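You operate a simulated robot arm through the tools that you are given. There is no shell and no other tool.

You run a simulated robot arm. Do the job below in one go: nothing can be reset, and whatever is moved stays where it is left.

TASK
Tighten and oil the felt in its box, then feed oiled strip.
Fine: wing nut tight, oil brushed over the bare end, brush back, lid on the tin, clamp lever shut; feed till the strip shines.
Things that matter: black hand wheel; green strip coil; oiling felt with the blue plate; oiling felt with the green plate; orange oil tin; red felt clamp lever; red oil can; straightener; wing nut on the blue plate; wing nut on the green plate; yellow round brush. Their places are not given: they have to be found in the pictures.

It is judged by the outcome, as a careful person would: the job done as asked, and still so three seconds after it is handed in. It fails if anything else is knocked over, pushed out of place, dropped, spilled or broken. Lids that push on must go on centred and level and be pressed home; caps that screw on are set level and turned clockwise until they are tight.

THE ROBOT
A 7-joint arm with a two-finger parallel gripper, fixed in place. Base frame: the origin is on the floor under the middle of its stand, x ahead of it, y to its left, z up. Lengths are in mm, angles in rad, forces in N, time in s.
It reaches about 1479 mm from its shoulder. Its first joint turns from -2.897 to 2.897 rad. Payload 4.4 kg.
Tool frame: the origin (TCP) lies between the finger pads and is the grasp point; the fingertips stand 23 mm ahead of it; z points along the fingers, y is the line along which they close. Largest opening 94 mm; finger width 38, thickness 10; the body of the gripper, 54 by 96 mm, starts 39 mm behind the TCP.
Orientation is that of the tool frame in the base frame, as a unit quaternion [x, y, z, w]. With the fingers straight down and closing along the base's y, the tool's x points along the base's -x, its y along +y and its z along -z.

THE INTERFACE
- The arm moves only by the tool servo_tool. Its arguments are lists of equal length, an entry for each row: "fingers": the gripper command, from -1 (shut) to 1 (fully open), values between in proportion; "translation": the shift along the tool's x, y, z in mm, a list of three; "angular": the turn, a rotation vector about the tool's x, y, z in rad, a list of three. In form: {"fingers": [fingers, ...], "translation": [[dx, dy, dz], ...], "angular": [[rx, ry, rz], ...]}. A call has 1 to 20 rows; each row is the pose to reach, as a shift and turn from the pose commanded when the call began, along the tool's axes at that moment. A row lasts 0.2 s, in which the tool goes at most 50 mm and 0.15 rad; a call with a longer step from one row to the next is refused whole, and so is a gripper value outside its range. A pose out of reach is approached as far as the arm can. The call stops where the force on the tool passes 40 N (or 10 N more than at its start, if that is more) or the arm is blocked; 0.2 s more then pass. Each finger travels about 72 mm/s and halts on what it meets, pressing with about 26 N; the grip force reading is that of the motor and also rises with nothing between the fingers. The clock runs only during rows and for 0.2 s after the last one: add rows that repeat a pose to give the fingers time. It gives the time, the measured TCP pose, the force on the tool (base axes), the opening and the grip force at its end, in the units of the frame above (readings bear some noise), with the torque about the TCP (base axes, N m) and any sound that the robot's microphone picked up.
- Cameras (640 x 400 px; columns grow to the right, rows downward): "scene" is fixed at [221.9, 649.6, 1532.2]; the picture's right is [-0.61, -0.79, 0.00], its down [-0.39, 0.30, -0.87] and it looks along [0.69, -0.53, -0.49] (base axes); focal length 290 px, centre (320, 200). "wrist" rides on the gripper at [86, 16, -75] in the tool frame; the picture's right is [-0.18, 0.98, 0.00], its down [-0.58, -0.11, -0.81] and it looks along [-0.79, -0.15, 0.59] (tool axes); focal length 243 px, centre (320, 200).
- grab_frame(camera): a new picture of that camera. It takes no simulated time.
- point_at(camera, pixels): for up to 12 pixels [column, row] of the newest picture of that camera ("zoom" is the newest enlarged one), the place [x, y, z] in the base frame of the surface seen there, good to about 3 mm. It takes no simulated time.
- enlarge(camera, box): a new picture of the part [left, top, right, bottom] of that camera's present view, enlarged. It takes no simulated time.
- job_done(): hands the job in; it is judged then, once.

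Open the gripper and draw the arm clear of the work before you hand the job in, unless the task says otherwise.

The tools are called after "Emit:" by a JSON object that holds its "op" and its "data". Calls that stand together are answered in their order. servo_tool: Moves the arm, as the interface text tells. Its arguments: {"type":"object","properties":{"fingers":{"type":"array","items":{"type":"number"}},"translation":{"type":"array","items":{"type":"array","items":{"type":"number"}}},"angular":{"type":"array","items":{"type":"array","items":{"type":"number"}}}},"required":["fingers","translation","angular"]} The other tools are called the same way: grab_frame (camera) takes a picture; point_at (camera, pixels) gives the place of the surface under pixels of a picture; enlarge (camera, box) takes an enlarged picture of a part of a camera's view; job_done () hands the job in.

At the start:

```text
clock: 0.0
eef_pos: [616.8, -97.7, 1359.9]
orientation: [0.001, 1.0, -0.001, 0.0]
contact_force: [0.1, 0.7, -0.2]
wrist_torque: [0.03, 0.0, 0.02]
gripper_width: 93.9
gripper_force: 0.1
```

scene: 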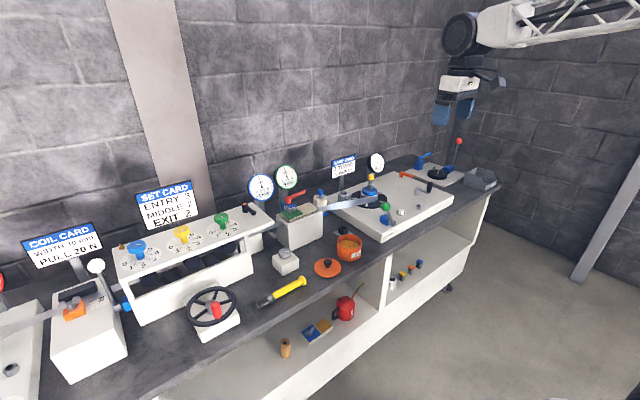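
wrist: 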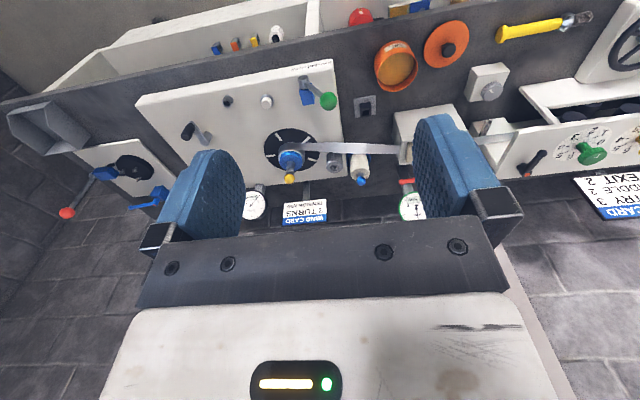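

I begin by looking closer at the bench: the felt box near (300,225), the tin (348,245), the lid (327,267), the brush (282,290).

Emit:
{"op": "enlarge", "data": {"camera": "scene", "box": [230, 150, 390, 250]}}

Emit:
{"op": "enlarge", "data": {"camera": "scene", "box": [230, 230, 390, 330]}}

Emit:
{"op": "enlarge", "data": {"camera": "scene", "box": [0, 170, 260, 340]}}

Emit:
{"op": "enlarge", "data": {"camera": "scene", "box": [330, 130, 510, 250]}}

Emit:
{"op": "enlarge", "data": {"camera": "scene", "box": [250, 260, 450, 370]}}

```text
4.00 times, centred on (310, 200) of scene
```

zoom: 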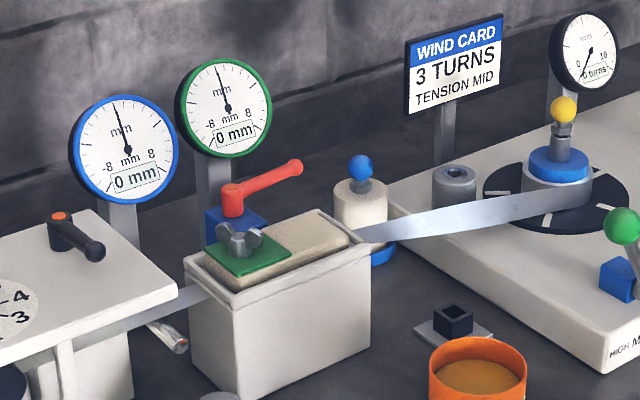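

```text
4.00 times, centred on (310, 280) of scene
```

zoom: 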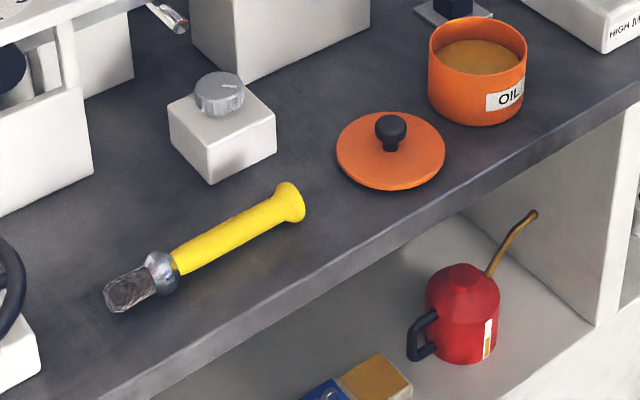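

```text
2.35 times, centred on (130, 255) of scene
```

zoom: 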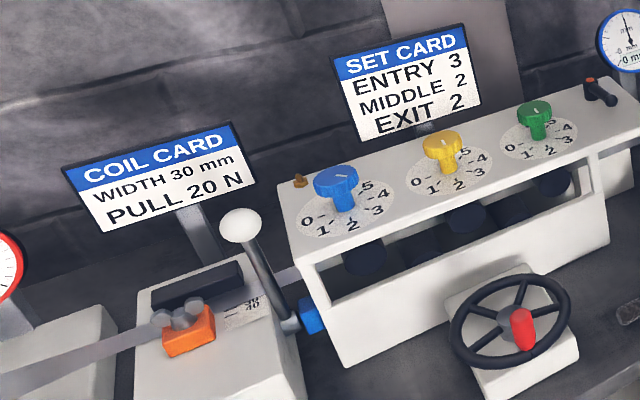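

```text
3.33 times, centred on (420, 190) of scene
```

zoom: 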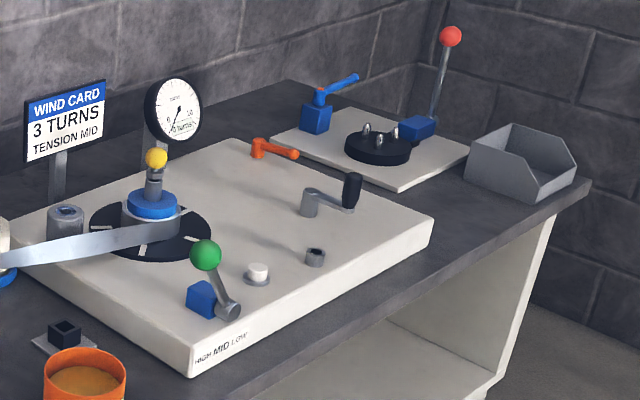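

```text
3.20 times, centred on (350, 315) of scene
```

zoom: 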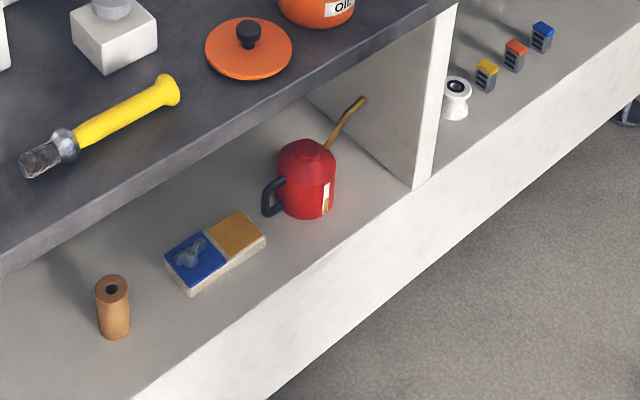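

The felt in the box is the green-plated one; its wing nut is at about (289,210) and the red lever at (295,197). I measure points in a zoom of that area.

Emit:
{"op": "enlarge", "data": {"camera": "scene", "box": [265, 180, 345, 230]}}

```text
8.00 times, centred on (305, 205) of scene
```

zoom: 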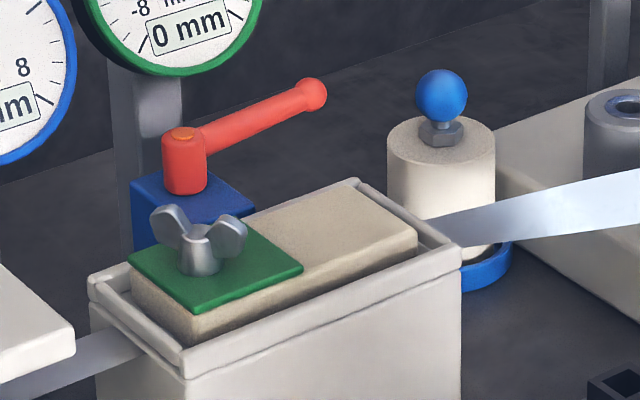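

Here the nut hub is at zoom (200,245), the plate at (200,280), felt bare end (340,220), lever hub (183,135), lever tip (312,92). I measure them.

Emit:
{"op": "point_at", "data": {"camera": "zoom", "pixels": [[200, 232], [165, 225], [233, 235], [200, 303], [300, 268], [130, 260], [350, 190], [415, 240], [340, 220], [183, 135], [312, 92], [250, 115]]}}

Emit:
{"op": "point_at", "data": {"camera": "zoom", "pixels": [[95, 285], [180, 365], [460, 245], [355, 183], [460, 400], [185, 190], [150, 190], [240, 205], [440, 95], [440, 150], [80, 365], [480, 225]]}}

```text
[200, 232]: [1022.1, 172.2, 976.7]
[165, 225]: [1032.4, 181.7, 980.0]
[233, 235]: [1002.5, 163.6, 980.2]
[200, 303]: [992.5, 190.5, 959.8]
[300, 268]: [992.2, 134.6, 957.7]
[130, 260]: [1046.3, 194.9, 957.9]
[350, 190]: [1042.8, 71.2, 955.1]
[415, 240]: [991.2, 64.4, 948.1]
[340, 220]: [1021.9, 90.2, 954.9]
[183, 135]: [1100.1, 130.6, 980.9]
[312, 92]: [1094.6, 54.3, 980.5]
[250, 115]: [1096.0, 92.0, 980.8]
```

```text
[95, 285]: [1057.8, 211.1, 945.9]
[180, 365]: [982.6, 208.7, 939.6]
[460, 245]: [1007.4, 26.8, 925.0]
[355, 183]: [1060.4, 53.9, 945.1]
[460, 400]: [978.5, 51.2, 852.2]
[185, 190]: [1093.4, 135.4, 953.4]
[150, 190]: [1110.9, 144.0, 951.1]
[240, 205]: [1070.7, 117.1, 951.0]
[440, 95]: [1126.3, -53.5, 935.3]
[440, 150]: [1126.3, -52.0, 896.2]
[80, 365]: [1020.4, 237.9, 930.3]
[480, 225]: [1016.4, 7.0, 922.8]
```

Box, felt, nut and lever located. Now I measure the brush, lid, tin, and the hand wheel.

Emit:
{"op": "enlarge", "data": {"camera": "scene", "box": [245, 225, 373, 305]}}

Emit:
{"op": "point_at", "data": {"camera": "zoom", "pixels": [[85, 385], [60, 410], [320, 215], [410, 190], [500, 80], [520, 130], [450, 55], [595, 60], [520, 30], [530, 100], [205, 320], [120, 370]]}}

```text
5.00 times, centred on (309, 265) of scene
```

zoom: 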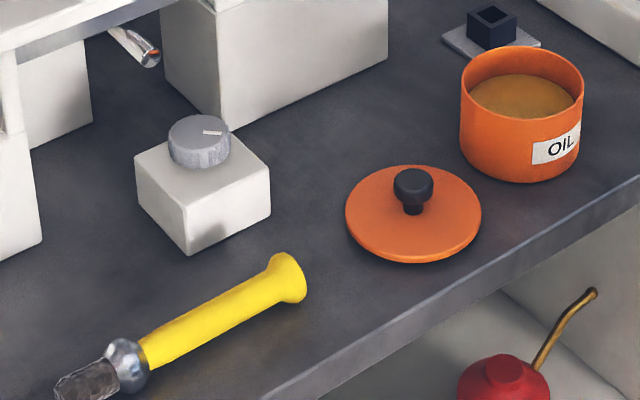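

```text
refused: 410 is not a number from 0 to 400
```

I resample with valid pixels from this zoom: brush ends, lid knob and edges, tin rim.

Emit:
{"op": "point_at", "data": {"camera": "zoom", "pixels": [[72, 382], [120, 355], [145, 350], [200, 315], [255, 288], [288, 275], [414, 180], [414, 207], [348, 215], [478, 215], [410, 165], [415, 260]]}}

Emit:
{"op": "point_at", "data": {"camera": "zoom", "pixels": [[463, 82], [581, 88], [518, 48], [525, 122], [525, 97], [480, 90], [495, 165], [200, 130], [440, 300], [490, 20], [525, 185], [540, 275]]}}

Emit:
{"op": "enlarge", "data": {"camera": "scene", "box": [160, 260, 320, 360]}}

```text
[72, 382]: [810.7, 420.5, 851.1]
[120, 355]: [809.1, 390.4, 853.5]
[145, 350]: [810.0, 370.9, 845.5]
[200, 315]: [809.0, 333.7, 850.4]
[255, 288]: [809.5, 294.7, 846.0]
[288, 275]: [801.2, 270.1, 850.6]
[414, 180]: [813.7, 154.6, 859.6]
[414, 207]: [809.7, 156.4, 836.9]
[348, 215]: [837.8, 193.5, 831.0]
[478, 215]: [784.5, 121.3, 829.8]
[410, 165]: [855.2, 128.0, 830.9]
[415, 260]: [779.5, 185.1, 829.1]
```

```text
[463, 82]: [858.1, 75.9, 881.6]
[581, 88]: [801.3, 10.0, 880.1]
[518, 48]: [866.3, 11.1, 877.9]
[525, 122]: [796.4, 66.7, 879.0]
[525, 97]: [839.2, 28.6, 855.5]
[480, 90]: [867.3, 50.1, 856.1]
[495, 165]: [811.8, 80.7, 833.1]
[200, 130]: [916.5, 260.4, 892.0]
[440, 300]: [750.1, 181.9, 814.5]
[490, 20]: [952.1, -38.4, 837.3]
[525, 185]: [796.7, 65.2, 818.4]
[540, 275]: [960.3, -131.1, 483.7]
```

```text
4.00 times, centred on (240, 310) of scene
```

zoom: 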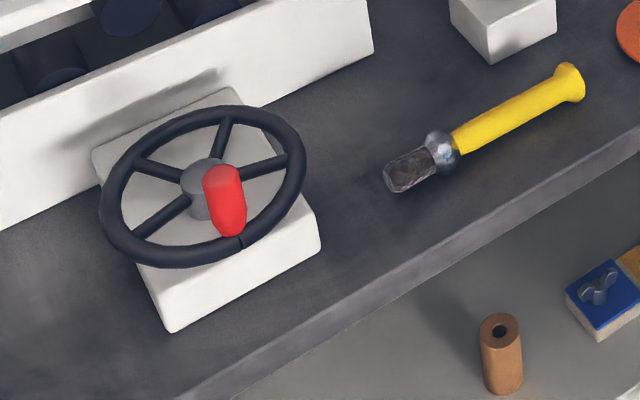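

Brush lies along y at x≈809 with bristles toward +y; lid centre about (811,155), tin about (831,43). Now the wheel.

Emit:
{"op": "point_at", "data": {"camera": "zoom", "pixels": [[220, 172], [230, 220], [205, 165], [112, 190], [295, 165], [215, 110], [190, 258], [195, 205], [300, 240], [170, 320], [225, 135], [160, 215]]}}

Emit:
{"op": "point_at", "data": {"camera": "zoom", "pixels": [[405, 155], [440, 140], [520, 110], [570, 68], [575, 95], [410, 180], [460, 150], [490, 130], [545, 95], [240, 240], [100, 160], [240, 90]]}}

Emit:
{"op": "enlarge", "data": {"camera": "scene", "box": [0, 240, 160, 400]}}

Emit:
{"op": "enlarge", "data": {"camera": "wrist", "box": [330, 0, 640, 200]}}

```text
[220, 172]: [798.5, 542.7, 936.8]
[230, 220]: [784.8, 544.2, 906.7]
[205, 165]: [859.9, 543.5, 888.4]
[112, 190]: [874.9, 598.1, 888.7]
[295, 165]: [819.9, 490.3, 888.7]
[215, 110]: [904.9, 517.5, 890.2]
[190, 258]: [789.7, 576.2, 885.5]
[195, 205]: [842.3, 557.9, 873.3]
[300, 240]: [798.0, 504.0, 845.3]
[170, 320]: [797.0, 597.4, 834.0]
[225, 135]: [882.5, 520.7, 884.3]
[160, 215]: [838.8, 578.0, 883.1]
```

```text
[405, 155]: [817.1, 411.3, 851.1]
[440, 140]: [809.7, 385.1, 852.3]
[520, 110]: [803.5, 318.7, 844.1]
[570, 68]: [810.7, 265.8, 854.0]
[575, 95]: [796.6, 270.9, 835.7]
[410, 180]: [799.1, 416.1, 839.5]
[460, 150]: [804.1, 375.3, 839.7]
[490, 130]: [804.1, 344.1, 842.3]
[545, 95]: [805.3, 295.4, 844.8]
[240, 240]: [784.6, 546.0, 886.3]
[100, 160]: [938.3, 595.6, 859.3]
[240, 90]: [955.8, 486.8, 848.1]
```

```text
2.50 times, centred on (80, 320) of scene
```

zoom: 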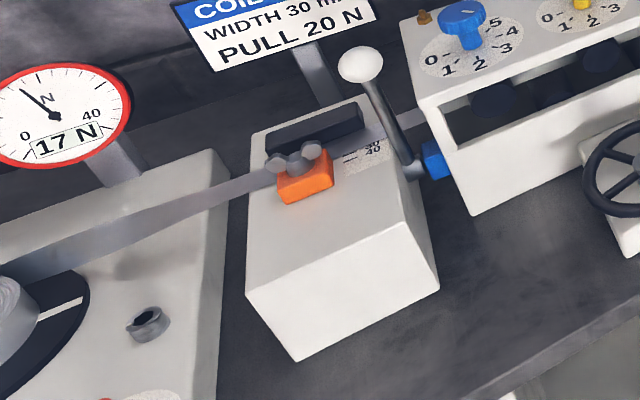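

```text
2.00 times, centred on (485, 100) of wrist
```

zoom: 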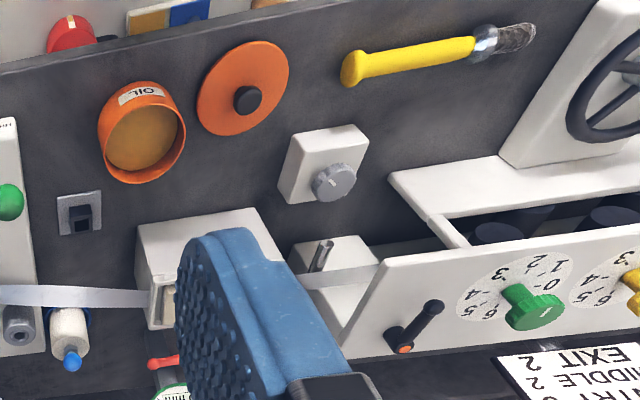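

I zoom more tightly on the lever, the felt and the wheel base to look for markings.

Emit:
{"op": "enlarge", "data": {"camera": "scene", "box": [278, 185, 310, 205]}}

Emit:
{"op": "enlarge", "data": {"camera": "scene", "box": [275, 200, 323, 230]}}

Emit:
{"op": "enlarge", "data": {"camera": "scene", "box": [180, 280, 244, 345]}}

Emit:
{"op": "enlarge", "data": {"camera": "scene", "box": [300, 315, 348, 345]}}

Emit:
{"op": "enlarge", "data": {"camera": "scene", "box": [240, 195, 336, 255]}}

```text
16.00 times, centred on (294, 195) of scene
```

zoom: 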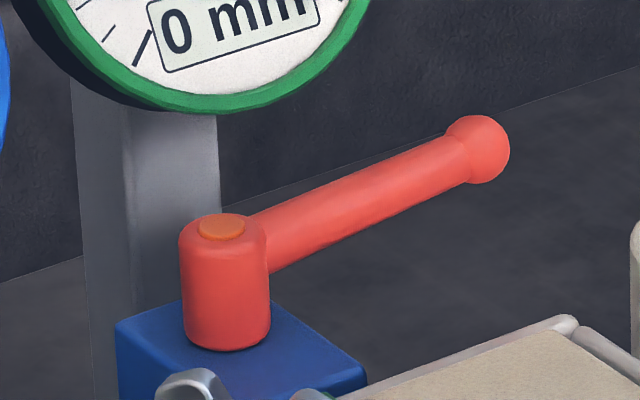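

```text
13.33 times, centred on (299, 215) of scene
```

zoom: 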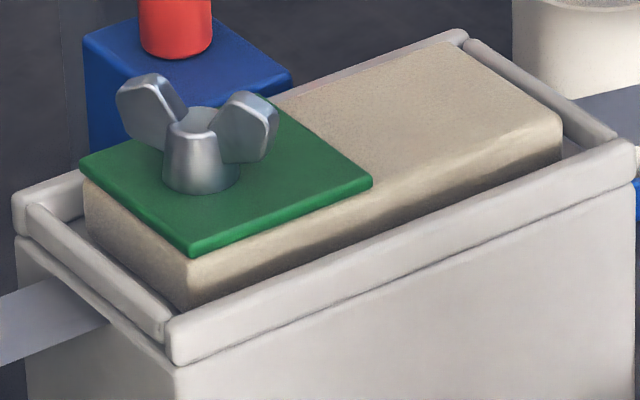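

```text
6.15 times, centred on (212, 312) of scene
```

zoom: 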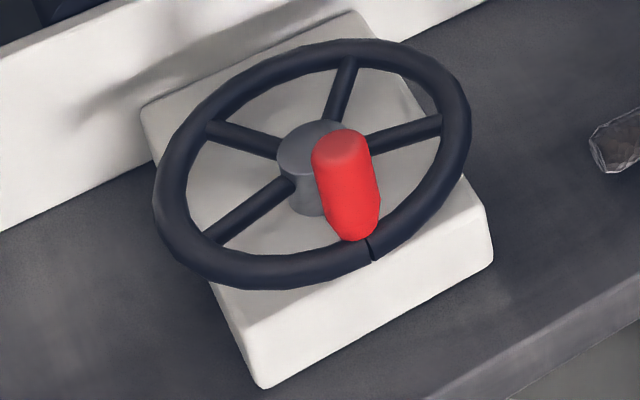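

```text
13.33 times, centred on (324, 330) of scene
```

zoom: 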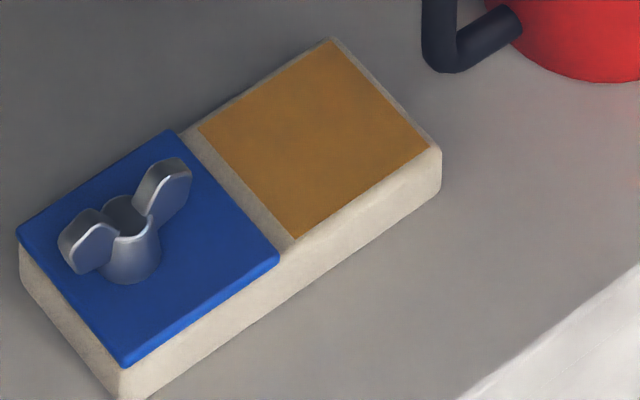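

```text
6.67 times, centred on (288, 225) of scene
```

zoom: 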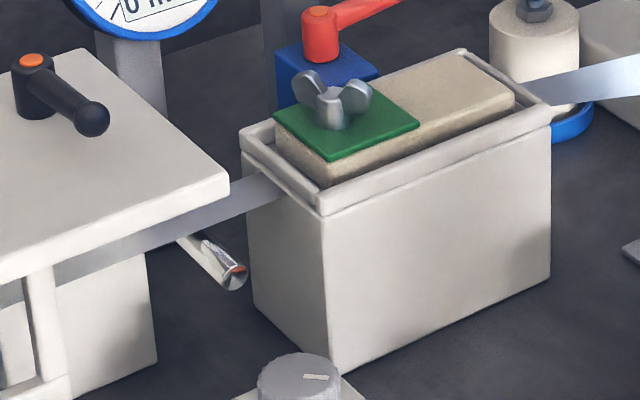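

Next I measure possible obstacles: the two gauges and the posts behind the box, and fine points on the wing nut in a tighter zoom.

Emit:
{"op": "enlarge", "data": {"camera": "scene", "box": [275, 200, 307, 220]}}

Emit:
{"op": "point_at", "data": {"camera": "scene", "pixels": [[286, 177], [274, 177], [298, 177], [286, 165], [261, 187], [261, 174], [284, 196], [320, 199], [320, 192], [376, 162], [343, 167], [247, 209]]}}

```text
16.00 times, centred on (291, 210) of scene
```

zoom: 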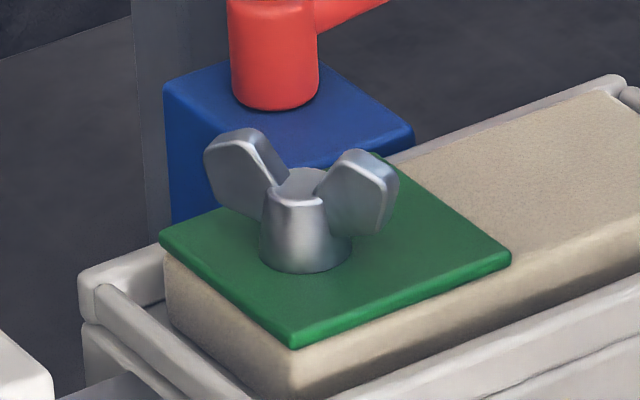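

```text
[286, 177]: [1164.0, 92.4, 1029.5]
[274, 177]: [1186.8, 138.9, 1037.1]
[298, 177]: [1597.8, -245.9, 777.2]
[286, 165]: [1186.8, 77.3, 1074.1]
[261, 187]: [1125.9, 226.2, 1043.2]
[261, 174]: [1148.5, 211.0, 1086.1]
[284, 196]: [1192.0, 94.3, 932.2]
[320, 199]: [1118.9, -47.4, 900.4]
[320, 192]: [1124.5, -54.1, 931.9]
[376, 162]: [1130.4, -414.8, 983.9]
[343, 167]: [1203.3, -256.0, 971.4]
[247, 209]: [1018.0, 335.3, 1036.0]
```

The wing nut's wings show at zoom (235,165) and (365,190), hub top at (298,182). I measure those.

Emit:
{"op": "point_at", "data": {"camera": "zoom", "pixels": [[212, 160], [240, 133], [235, 170], [258, 200], [298, 182], [298, 200], [300, 260], [365, 155], [392, 185], [360, 195], [378, 225], [335, 190]]}}

Emit:
{"op": "point_at", "data": {"camera": "zoom", "pixels": [[165, 238], [293, 343], [508, 258], [378, 160], [270, 240], [350, 235], [600, 95], [280, 100], [260, 190], [400, 120], [175, 88], [440, 180]]}}

```text
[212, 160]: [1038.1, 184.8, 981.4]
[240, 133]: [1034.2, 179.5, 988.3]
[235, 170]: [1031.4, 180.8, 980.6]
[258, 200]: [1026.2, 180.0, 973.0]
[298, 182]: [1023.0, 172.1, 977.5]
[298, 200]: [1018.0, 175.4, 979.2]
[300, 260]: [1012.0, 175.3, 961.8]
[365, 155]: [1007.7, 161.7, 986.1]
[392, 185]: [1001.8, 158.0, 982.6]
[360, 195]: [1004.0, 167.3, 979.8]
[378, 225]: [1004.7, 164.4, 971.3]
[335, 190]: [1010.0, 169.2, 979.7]
```

```text
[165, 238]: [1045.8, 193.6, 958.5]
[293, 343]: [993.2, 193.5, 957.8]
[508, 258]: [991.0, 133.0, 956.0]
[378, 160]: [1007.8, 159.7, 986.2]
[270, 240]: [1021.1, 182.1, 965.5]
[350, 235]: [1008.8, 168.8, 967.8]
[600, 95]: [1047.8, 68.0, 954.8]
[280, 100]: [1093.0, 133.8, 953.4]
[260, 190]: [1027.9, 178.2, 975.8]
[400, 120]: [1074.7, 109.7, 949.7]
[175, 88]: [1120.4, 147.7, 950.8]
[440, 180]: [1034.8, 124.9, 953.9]
```

The nut's axis is about (1020,169), wings along about 36° from base x. I move the arm to a viewing pose near (850,200,1100) to look from the wrist camera.

Emit:
{"op": "servo_tool", "data": {"fingers": [1, 1, 1, 1, 1, 1, 1, 1, 1, 1], "translation": [[-23.3, 29.8, 26], [-46.6, 59.6, 52], [-69.9, 89.4, 78], [-93.2, 119.2, 104], [-116.5, 149, 130], [-139.8, 178.8, 156], [-163.1, 208.6, 182], [-186.4, 238.4, 208], [-209.7, 268.2, 234], [-233, 298, 260]], "angular": [[0, 0, 0], [0, 0, 0], [0, 0, 0], [0, 0, 0], [0, 0, 0], [0, 0, 0], [0, 0, 0], [0, 0, 0], [0, 0, 0], [0, 0, 0]]}}

Emit:
{"op": "grab_frame", "data": {"camera": "wrist"}}

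Emit:
{"op": "grab_frame", "data": {"camera": "scene"}}

```text
clock: 2.2
eef_pos: [848.0, 202.4, 1101.5]
orientation: [0.0, 1.0, 0.0, 0.001]
contact_force: [-1.2, -0.1, 1.6]
wrist_torque: [-0.04, 0.03, 0.02]
gripper_width: 94.0
gripper_force: 0.1
```

```text
taken
```

wrist: 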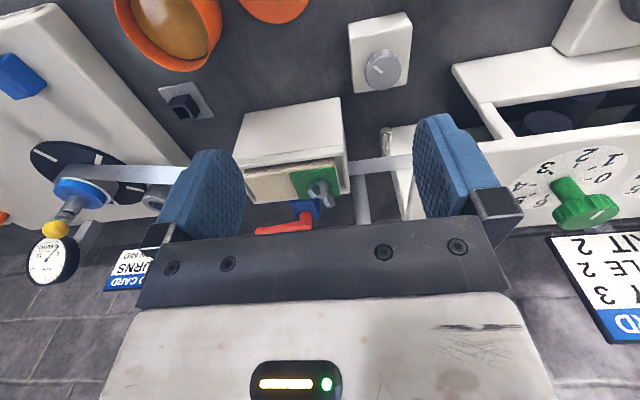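

```text
taken
```

scene: 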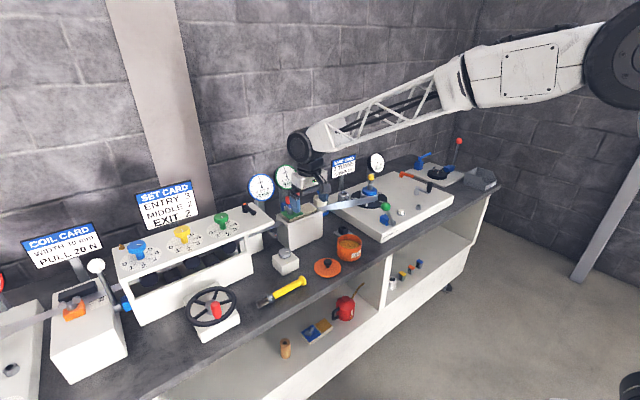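

The box shows in the wrist view at (300,175) with the nut at (322,195). I enlarge it.

Emit:
{"op": "enlarge", "data": {"camera": "wrist", "box": [230, 150, 370, 240]}}

```text
4.44 times, centred on (300, 195) of wrist
```

zoom: 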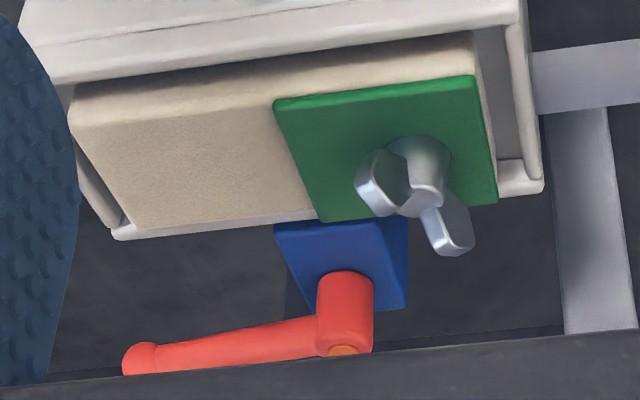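

From here I re-measure the nut hub and wing ends at zoom (420,190), (368,190), (458,245), and plate corners.

Emit:
{"op": "point_at", "data": {"camera": "zoom", "pixels": [[430, 195], [415, 150], [365, 185], [375, 205], [458, 248], [470, 235], [418, 205], [278, 103], [473, 80], [497, 198], [325, 218], [440, 225]]}}

Emit:
{"op": "point_at", "data": {"camera": "zoom", "pixels": [[85, 105], [130, 225], [200, 160], [300, 205], [345, 350], [135, 358], [280, 228], [400, 300], [390, 160], [400, 180], [445, 150], [450, 220]]}}

```text
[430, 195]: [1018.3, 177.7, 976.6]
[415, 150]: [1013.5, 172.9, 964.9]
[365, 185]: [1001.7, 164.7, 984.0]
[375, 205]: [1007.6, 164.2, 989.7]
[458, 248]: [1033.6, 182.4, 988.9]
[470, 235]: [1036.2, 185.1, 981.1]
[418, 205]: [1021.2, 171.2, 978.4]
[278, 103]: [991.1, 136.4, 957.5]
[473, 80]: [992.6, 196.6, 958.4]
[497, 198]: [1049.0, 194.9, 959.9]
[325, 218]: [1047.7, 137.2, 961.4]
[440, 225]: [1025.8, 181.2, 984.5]
```

```text
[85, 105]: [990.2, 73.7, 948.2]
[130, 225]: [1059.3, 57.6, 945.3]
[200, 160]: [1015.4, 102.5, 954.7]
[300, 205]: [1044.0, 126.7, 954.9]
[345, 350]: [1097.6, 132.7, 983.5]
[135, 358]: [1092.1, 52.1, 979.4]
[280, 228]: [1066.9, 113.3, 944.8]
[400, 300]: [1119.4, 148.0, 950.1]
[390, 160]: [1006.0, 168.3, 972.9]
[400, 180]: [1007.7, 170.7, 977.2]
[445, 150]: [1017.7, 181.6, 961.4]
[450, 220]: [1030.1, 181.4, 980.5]
```

Nut hub centre is about (1020,172), wing tips near z 984–989. I move above it at TCP z≈1060 while yawing −0.635 rad so the closing line is across the wings.

Emit:
{"op": "servo_tool", "data": {"fingers": [1, 1, 1, 1, 1, 1, 1], "translation": [[-30, -5, 7], [-60, -10, 14], [-90, -15, 21], [-120, -20, 28], [-150, -25, 35], [-170, -29, 40], [-170, -29, 40]], "angular": [[0, 0, -0.11], [0, 0, -0.22], [0, 0, -0.33], [0, 0, -0.44], [0, 0, -0.55], [0, 0, -0.635], [0, 0, -0.635]]}}

Emit:
{"op": "grab_frame", "data": {"camera": "wrist"}}

Emit:
{"op": "enlarge", "data": {"camera": "scene", "box": [240, 150, 368, 230]}}

```text
clock: 3.8
eef_pos: [1020.5, 172.9, 1060.2]
orientation: [-0.312, 0.95, -0.001, 0.0]
contact_force: [0.1, -0.1, 0.2]
wrist_torque: [-0.05, 0.01, -0.02]
gripper_width: 94.0
gripper_force: 0.0
```

```text
taken
```

wrist: 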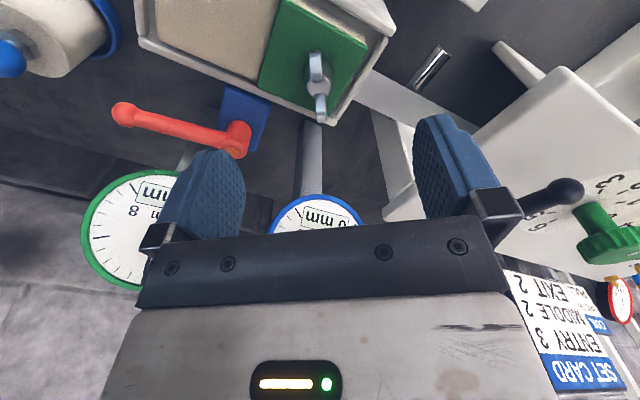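

```text
5.00 times, centred on (304, 190) of scene
```

zoom: 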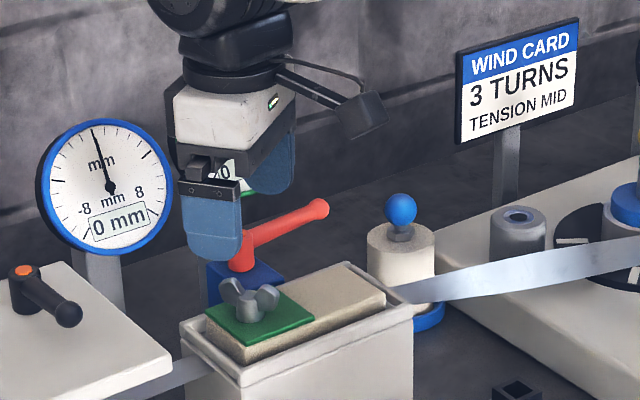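

The nut is at wrist (318,80), with the wings lined up vertically in the picture. I zoom to check the alignment.

Emit:
{"op": "enlarge", "data": {"camera": "wrist", "box": [270, 30, 370, 130]}}

```text
4.00 times, centred on (320, 80) of wrist
```

zoom: 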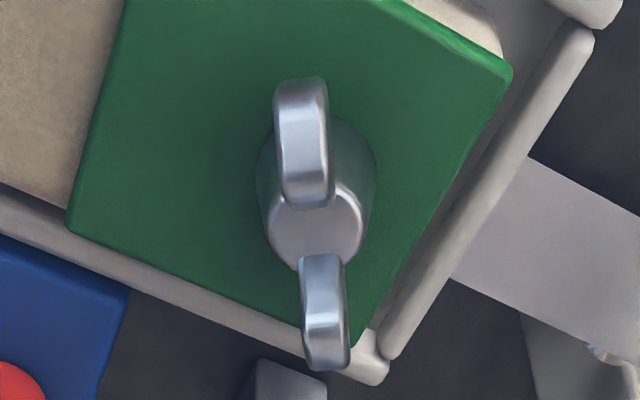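

I measure the wing ends and hub top in this zoom.

Emit:
{"op": "point_at", "data": {"camera": "zoom", "pixels": [[300, 90], [303, 195], [313, 228], [313, 262], [325, 285], [328, 355], [262, 190], [372, 170], [280, 100], [325, 100], [306, 300], [344, 300]]}}

```text
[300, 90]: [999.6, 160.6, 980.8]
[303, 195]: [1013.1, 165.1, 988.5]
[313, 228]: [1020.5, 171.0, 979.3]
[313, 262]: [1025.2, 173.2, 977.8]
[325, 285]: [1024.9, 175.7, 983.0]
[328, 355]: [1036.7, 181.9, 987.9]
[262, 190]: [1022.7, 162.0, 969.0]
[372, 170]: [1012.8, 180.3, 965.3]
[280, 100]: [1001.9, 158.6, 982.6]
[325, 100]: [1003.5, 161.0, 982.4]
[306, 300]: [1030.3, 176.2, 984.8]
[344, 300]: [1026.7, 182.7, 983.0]
```

Wing line is at about 30°, axis (1018.5,171.2). I correct the yaw by +0.11 rad and descend to TCP z≈1003, so the tips straddle the wings just above the hub.

Emit:
{"op": "servo_tool", "data": {"fingers": [1, 1, 1, 1, 1], "translation": [[2.6, -0.2, 0], [2.6, -0.2, 20], [2.6, -0.2, 40], [2.6, -0.2, 57], [2.6, -0.2, 57]], "angular": [[0, 0, 0.11], [0, 0, 0.11], [0, 0, 0.11], [0, 0, 0.11], [0, 0, 0.11]]}}

Emit:
{"op": "grab_frame", "data": {"camera": "wrist"}}

Emit:
{"op": "enlarge", "data": {"camera": "scene", "box": [240, 150, 368, 230]}}

```text
clock: 5.0
eef_pos: [1017.0, 171.5, 1002.8]
orientation: [-0.26, 0.966, 0.0, 0.0]
contact_force: [0.2, 0.3, 0.0]
wrist_torque: [-0.02, 0.0, 0.04]
gripper_width: 94.1
gripper_force: 0.0
```

```text
taken
```

wrist: 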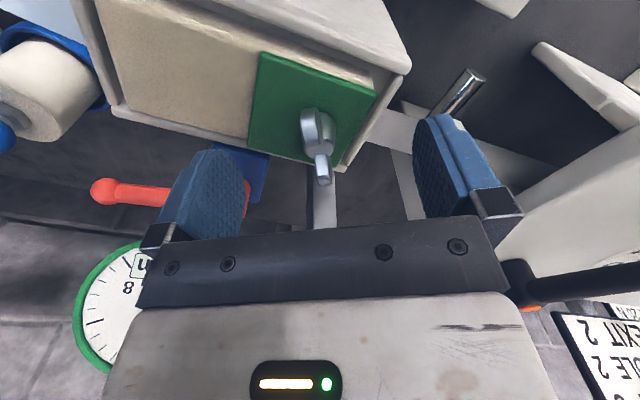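

```text
5.00 times, centred on (304, 190) of scene
```

zoom: 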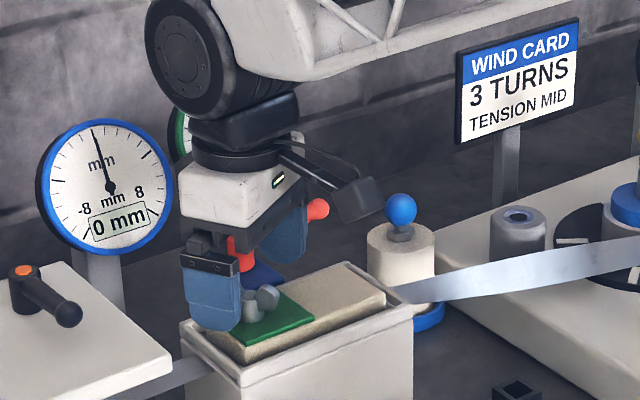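

The nut sits between the fingers, clear of the lever. I close the fingers on the wings.

Emit:
{"op": "servo_tool", "data": {"fingers": [-1, -1, -1, -1, -1, -1], "translation": [[0, 0, 0], [0, 0, 0], [0, 0, 0], [0, 0, 0], [0, 0, 0], [0, 0, 0]], "angular": [[0, 0, 0], [0, 0, 0], [0, 0, 0], [0, 0, 0], [0, 0, 0], [0, 0, 0]]}}

Emit:
{"op": "grab_frame", "data": {"camera": "wrist"}}

Emit:
{"op": "enlarge", "data": {"camera": "scene", "box": [265, 180, 329, 220]}}

```text
clock: 6.4
eef_pos: [1017.5, 171.4, 1002.8]
orientation: [-0.259, 0.966, 0.001, 0.0]
contact_force: [-0.6, 0.2, -0.1]
wrist_torque: [-0.01, -0.05, -0.01]
gripper_width: 7.3
gripper_force: 25.9
```

```text
taken
```

wrist: 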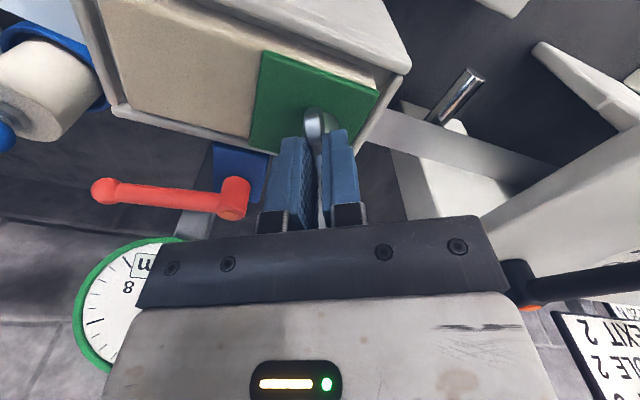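

```text
10.00 times, centred on (297, 200) of scene
```

zoom: 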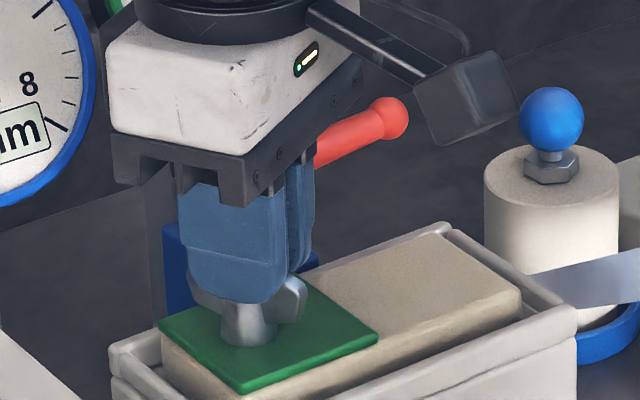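

The fingers hold the wings (7.3 mm). I turn clockwise seen from above (+z of the tool) by 1.2 rad and watch the torque and sounds.

Emit:
{"op": "servo_tool", "data": {"fingers": [-1, -1, -1, -1, -1, -1, -1, -1, -1, -1, -1, -1], "translation": [[0, 0, 0], [0, 0, 0], [0, 0, 0], [0, 0, 0], [0, 0, 0], [0, 0, 0], [0, 0, 0], [0, 0, 0], [0, 0, 0], [0, 0, 0], [0, 0, 0], [0, 0, 0]], "angular": [[0, 0, 0.1], [0, 0, 0.2], [0, 0, 0.3], [0, 0, 0.4], [0, 0, 0.5], [0, 0, 0.6], [0, 0, 0.7], [0, 0, 0.8], [0, 0, 0.9], [0, 0, 1.0], [0, 0, 1.1], [0, 0, 1.2]]}}

Emit:
{"op": "enlarge", "data": {"camera": "scene", "box": [265, 180, 329, 220]}}

Emit:
{"op": "grab_frame", "data": {"camera": "wrist"}}

```text
clock: 9.0
eef_pos: [1018.6, 169.5, 1003.5]
orientation: [0.332, 0.943, -0.001, 0.0]
contact_force: [-0.2, 0.9, 0.1]
wrist_torque: [0.02, 0.02, 0.0]
gripper_width: 7.3
gripper_force: 26.3
```

```text
10.00 times, centred on (297, 200) of scene
```

zoom: 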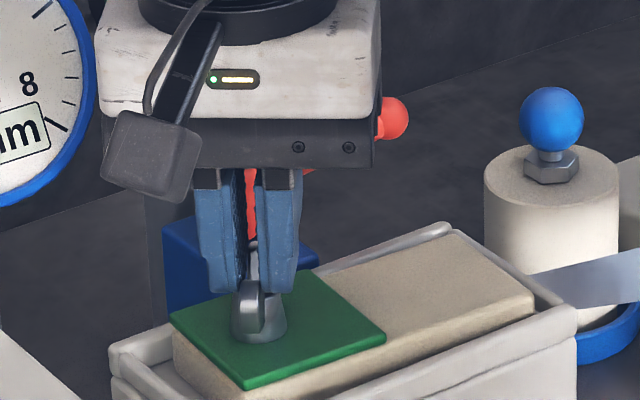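

```text
taken
```

wrist: 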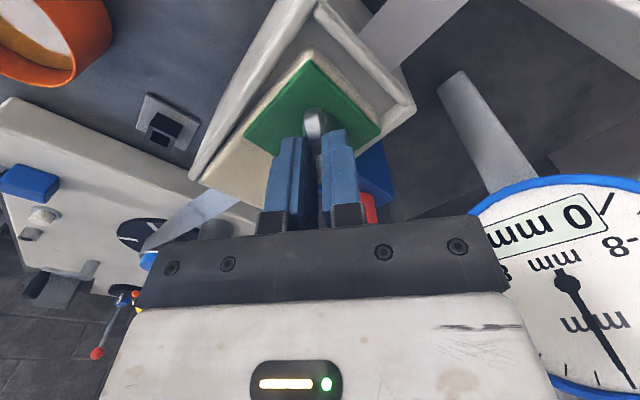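

The nut turns freely with the fingers (now about 69° turned). I go on another 0.6 rad, watching the torque.

Emit:
{"op": "servo_tool", "data": {"fingers": [-1, -1, -1, -1, -1, -1], "translation": [[0, 0, 0], [0, 0, 0], [0, 0, 0], [0, 0, 0], [0, 0, 0], [0, 0, 0]], "angular": [[0, 0, 0.1], [0, 0, 0.2], [0, 0, 0.3], [0, 0, 0.4], [0, 0, 0.5], [0, 0, 0.6]]}}

Emit:
{"op": "grab_frame", "data": {"camera": "wrist"}}

Emit:
{"op": "enlarge", "data": {"camera": "scene", "box": [265, 180, 329, 220]}}

```text
clock: 10.4
eef_pos: [1018.6, 170.2, 1003.8]
orientation: [0.596, 0.803, 0.0, 0.0]
contact_force: [0.1, -0.6, -1.2]
wrist_torque: [0.06, -0.01, 0.02]
gripper_width: 7.4
gripper_force: 25.6
```

```text
taken
```

wrist: 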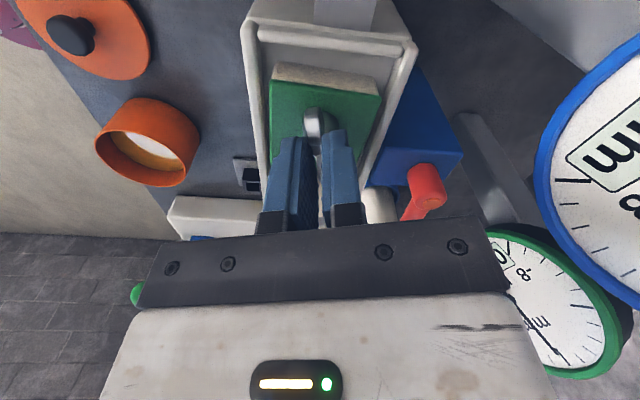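

```text
10.00 times, centred on (297, 200) of scene
```

zoom: 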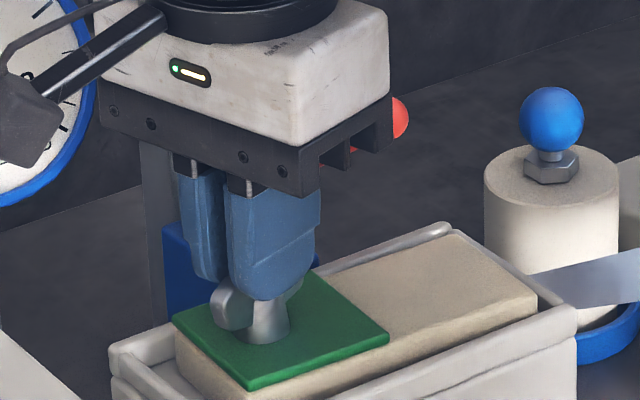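

No resistance yet. I turn 0.45 rad more, the camera bracket still keeping clear of the blue gauge.

Emit:
{"op": "servo_tool", "data": {"fingers": [-1, -1, -1, -1, -1], "translation": [[0, 0, 0], [0, 0, 0], [0, 0, 0], [0, 0, 0], [0, 0, 0]], "angular": [[0, 0, 0.09], [0, 0, 0.18], [0, 0, 0.27], [0, 0, 0.36], [0, 0, 0.45]]}}

Emit:
{"op": "grab_frame", "data": {"camera": "wrist"}}

Emit:
{"op": "enlarge", "data": {"camera": "scene", "box": [265, 180, 329, 220]}}

```text
clock: 11.6
eef_pos: [1018.3, 169.5, 1004.1]
orientation: [0.759, 0.651, 0.0, 0.001]
contact_force: [6.7, -1.5, 0.4]
wrist_torque: [-0.02, -0.36, 1.05]
gripper_width: 7.8
gripper_force: 26.4
```

```text
taken
```

wrist: 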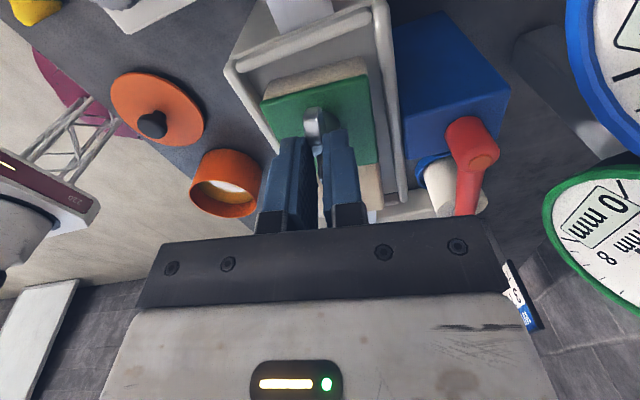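

```text
10.00 times, centred on (297, 200) of scene
```

zoom: 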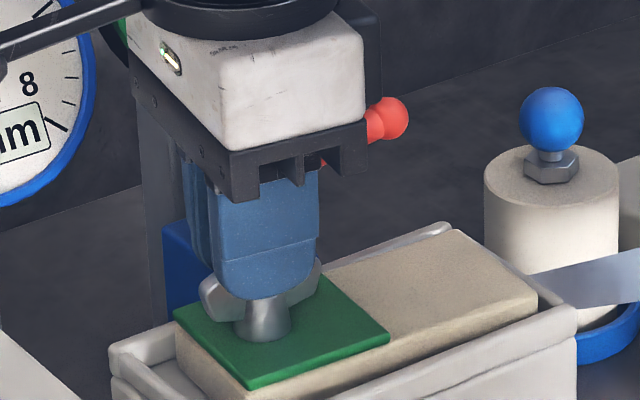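

The torque about z has risen to 1.05 N m: the nut is getting tight. I add a little more, 0.1 rad, to see it come firmly home.

Emit:
{"op": "servo_tool", "data": {"fingers": [-1, -1, -1], "translation": [[0, 0, 0], [0, 0, 0], [0, 0, 0]], "angular": [[0, 0, 0.05], [0, 0, 0.1], [0, 0, 0.1]]}}

Emit:
{"op": "enlarge", "data": {"camera": "scene", "box": [265, 180, 329, 220]}}

Emit:
{"op": "grab_frame", "data": {"camera": "wrist"}}

```text
clock: 12.4
eef_pos: [1018.9, 169.4, 1003.6]
orientation: [0.791, 0.612, 0.0, 0.001]
contact_force: [11.5, 2.9, 8.0]
wrist_torque: [0.11, -0.37, 1.09]
gripper_width: 11.3
gripper_force: 26.3
```

```text
10.00 times, centred on (297, 200) of scene
```

zoom: 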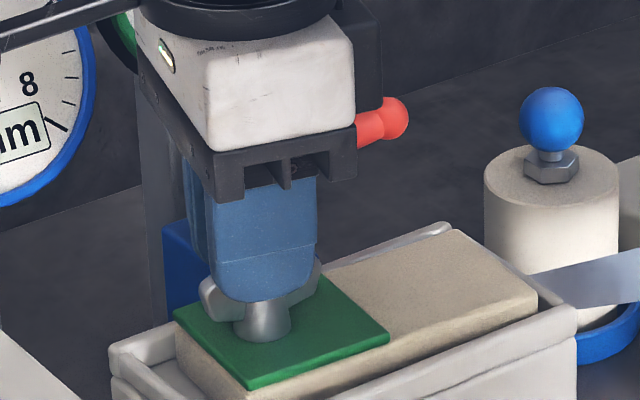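

```text
taken
```

wrist: 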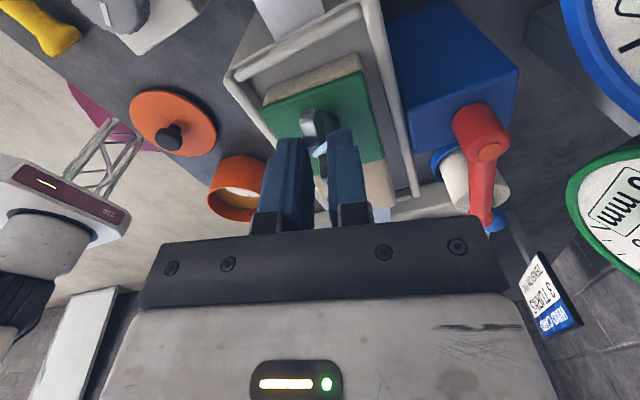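

The last 0.1 rad only pried the fingers open (7.4 → 11.3 mm), so the nut is at its hard stop: tight. I ease the torque back, open part way, and lift clear.

Emit:
{"op": "servo_tool", "data": {"fingers": [-1, -0.3, -0.3, -0.3, -0.3, -0.3, -0.3], "translation": [[0, 0, 0], [0, 0, 0], [0, 0, 0], [0, 0, -20], [0, 0, -50], [0, 0, -90], [0, 0, -90]], "angular": [[0, 0, -0.1], [0, 0, -0.1], [0, 0, -0.1], [0, 0, -0.1], [0, 0, -0.1], [0, 0, -0.1], [0, 0, -0.1]]}}

Emit:
{"op": "grab_frame", "data": {"camera": "wrist"}}

Emit:
{"op": "enlarge", "data": {"camera": "scene", "box": [265, 190, 329, 230]}}

```text
clock: 14.0
eef_pos: [1017.9, 170.3, 1094.6]
orientation: [0.76, 0.65, 0.001, 0.0]
contact_force: [0.3, 0.7, -0.3]
wrist_torque: [0.0, -0.04, -0.01]
gripper_width: 33.0
gripper_force: 0.1
```

```text
taken
```

wrist: 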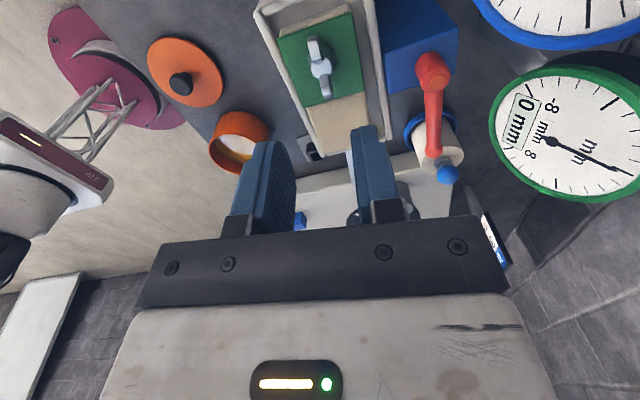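

```text
10.00 times, centred on (297, 210) of scene
```

zoom: 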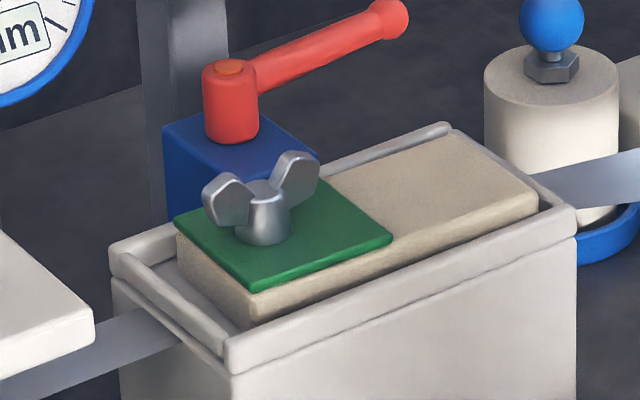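

The nut has turned; the felt has slid a little in its box toward −y. I measure the felt and the box.

Emit:
{"op": "point_at", "data": {"camera": "zoom", "pixels": [[178, 230], [248, 300], [390, 240], [330, 175], [455, 140], [535, 195], [330, 230], [205, 185], [312, 155], [265, 190], [450, 130], [570, 212]]}}

Emit:
{"op": "enlarge", "data": {"camera": "wrist", "box": [245, 0, 405, 160]}}

```text
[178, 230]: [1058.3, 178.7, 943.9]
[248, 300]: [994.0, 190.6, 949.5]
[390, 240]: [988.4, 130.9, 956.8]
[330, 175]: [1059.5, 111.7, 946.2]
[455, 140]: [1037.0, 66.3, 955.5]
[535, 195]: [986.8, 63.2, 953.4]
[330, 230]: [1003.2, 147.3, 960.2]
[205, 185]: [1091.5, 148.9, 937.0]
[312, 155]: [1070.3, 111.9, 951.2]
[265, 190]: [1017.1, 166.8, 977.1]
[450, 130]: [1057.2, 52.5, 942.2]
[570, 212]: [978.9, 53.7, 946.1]
```

```text
2.50 times, centred on (325, 80) of wrist
```

zoom: 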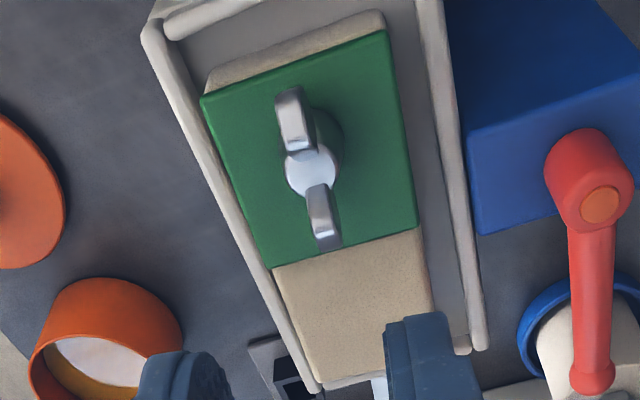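

The felt remains well inside its box (x 987–1043, y 63–190). Next is the brush: I go back over it at height, to about (809,312,1090), then down to look, with the yaw brought to tool x along +y.

Emit:
{"op": "servo_tool", "data": {"fingers": [0.1, 0.1, 0.1, 0.1, 0.1, 0.1, 0.1, 0.1, 0.1, 0.1, 0.1], "translation": [[18, -38, 0], [36, -76, 0], [54, -114, 0], [72, -152, 0], [90, -190, 0], [107.6, -228.5, 0], [107.6, -228.5, 40], [107.6, -228.5, 80], [107.6, -228.5, 120], [107.6, -228.5, 144], [107.6, -228.5, 144]], "angular": [[0, 0, -0.03], [0, 0, -0.06], [0, 0, -0.09], [0, 0, -0.12], [0, 0, -0.155], [0, 0, -0.155], [0, 0, -0.155], [0, 0, -0.155], [0, 0, -0.155], [0, 0, -0.155], [0, 0, -0.155]]}}

Emit:
{"op": "grab_frame", "data": {"camera": "wrist"}}

Emit:
{"op": "grab_frame", "data": {"camera": "scene"}}

```text
clock: 16.4
eef_pos: [809.0, 314.2, 951.3]
orientation: [0.707, 0.707, 0.0, 0.0]
contact_force: [0.4, -0.3, -1.0]
wrist_torque: [0.04, -0.03, -0.01]
gripper_width: 51.6
gripper_force: 0.0
```

```text
taken
```

wrist: 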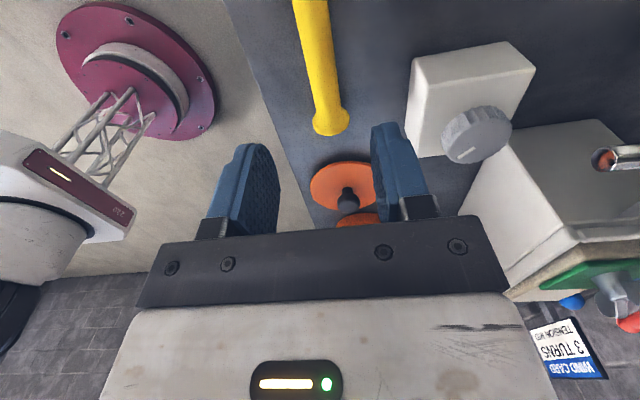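

```text
taken
```

scene: 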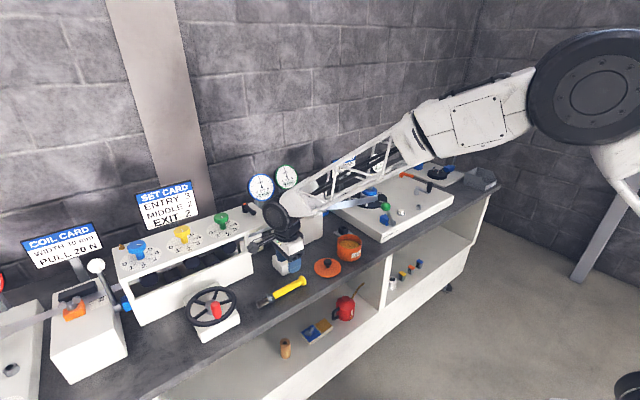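

The brush handle shows in the wrist view from (315,0) to its butt at (330,125). I measure it and the white knob block nearby.

Emit:
{"op": "point_at", "data": {"camera": "wrist", "pixels": [[330, 112], [330, 130], [315, 123], [347, 120], [318, 60], [305, 62], [335, 58], [313, 10], [415, 100], [425, 155], [405, 130], [300, 5]]}}

Emit:
{"op": "enlarge", "data": {"camera": "scene", "box": [250, 270, 314, 310]}}

```text
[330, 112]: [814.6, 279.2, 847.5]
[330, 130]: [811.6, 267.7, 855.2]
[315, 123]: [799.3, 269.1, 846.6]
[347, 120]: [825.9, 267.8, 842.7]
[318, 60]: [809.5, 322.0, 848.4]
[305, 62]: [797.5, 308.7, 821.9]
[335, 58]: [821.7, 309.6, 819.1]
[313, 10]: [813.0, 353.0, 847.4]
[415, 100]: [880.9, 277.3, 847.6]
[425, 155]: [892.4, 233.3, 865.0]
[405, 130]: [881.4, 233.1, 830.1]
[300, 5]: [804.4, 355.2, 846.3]
```

```text
10.00 times, centred on (282, 290) of scene
```

zoom: 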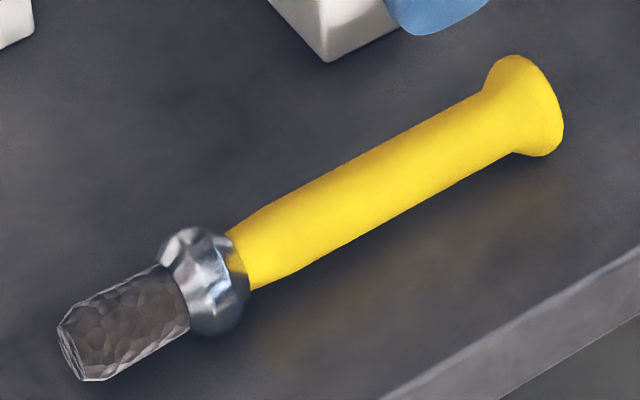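

Measuring the bristle end and collar in this zoom to know the brush's length and axis.

Emit:
{"op": "point_at", "data": {"camera": "zoom", "pixels": [[65, 330], [85, 375], [75, 345], [120, 310], [200, 280], [215, 250], [250, 255], [350, 190], [450, 130], [540, 105], [500, 70], [230, 330]]}}

```text
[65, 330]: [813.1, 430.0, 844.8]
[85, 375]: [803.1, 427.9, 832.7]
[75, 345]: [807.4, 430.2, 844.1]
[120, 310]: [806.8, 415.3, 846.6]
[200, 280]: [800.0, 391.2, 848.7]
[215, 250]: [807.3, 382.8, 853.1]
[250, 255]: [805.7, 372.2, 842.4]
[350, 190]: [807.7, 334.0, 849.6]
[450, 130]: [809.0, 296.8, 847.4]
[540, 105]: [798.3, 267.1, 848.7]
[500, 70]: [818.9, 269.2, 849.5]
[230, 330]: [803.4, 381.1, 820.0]
```

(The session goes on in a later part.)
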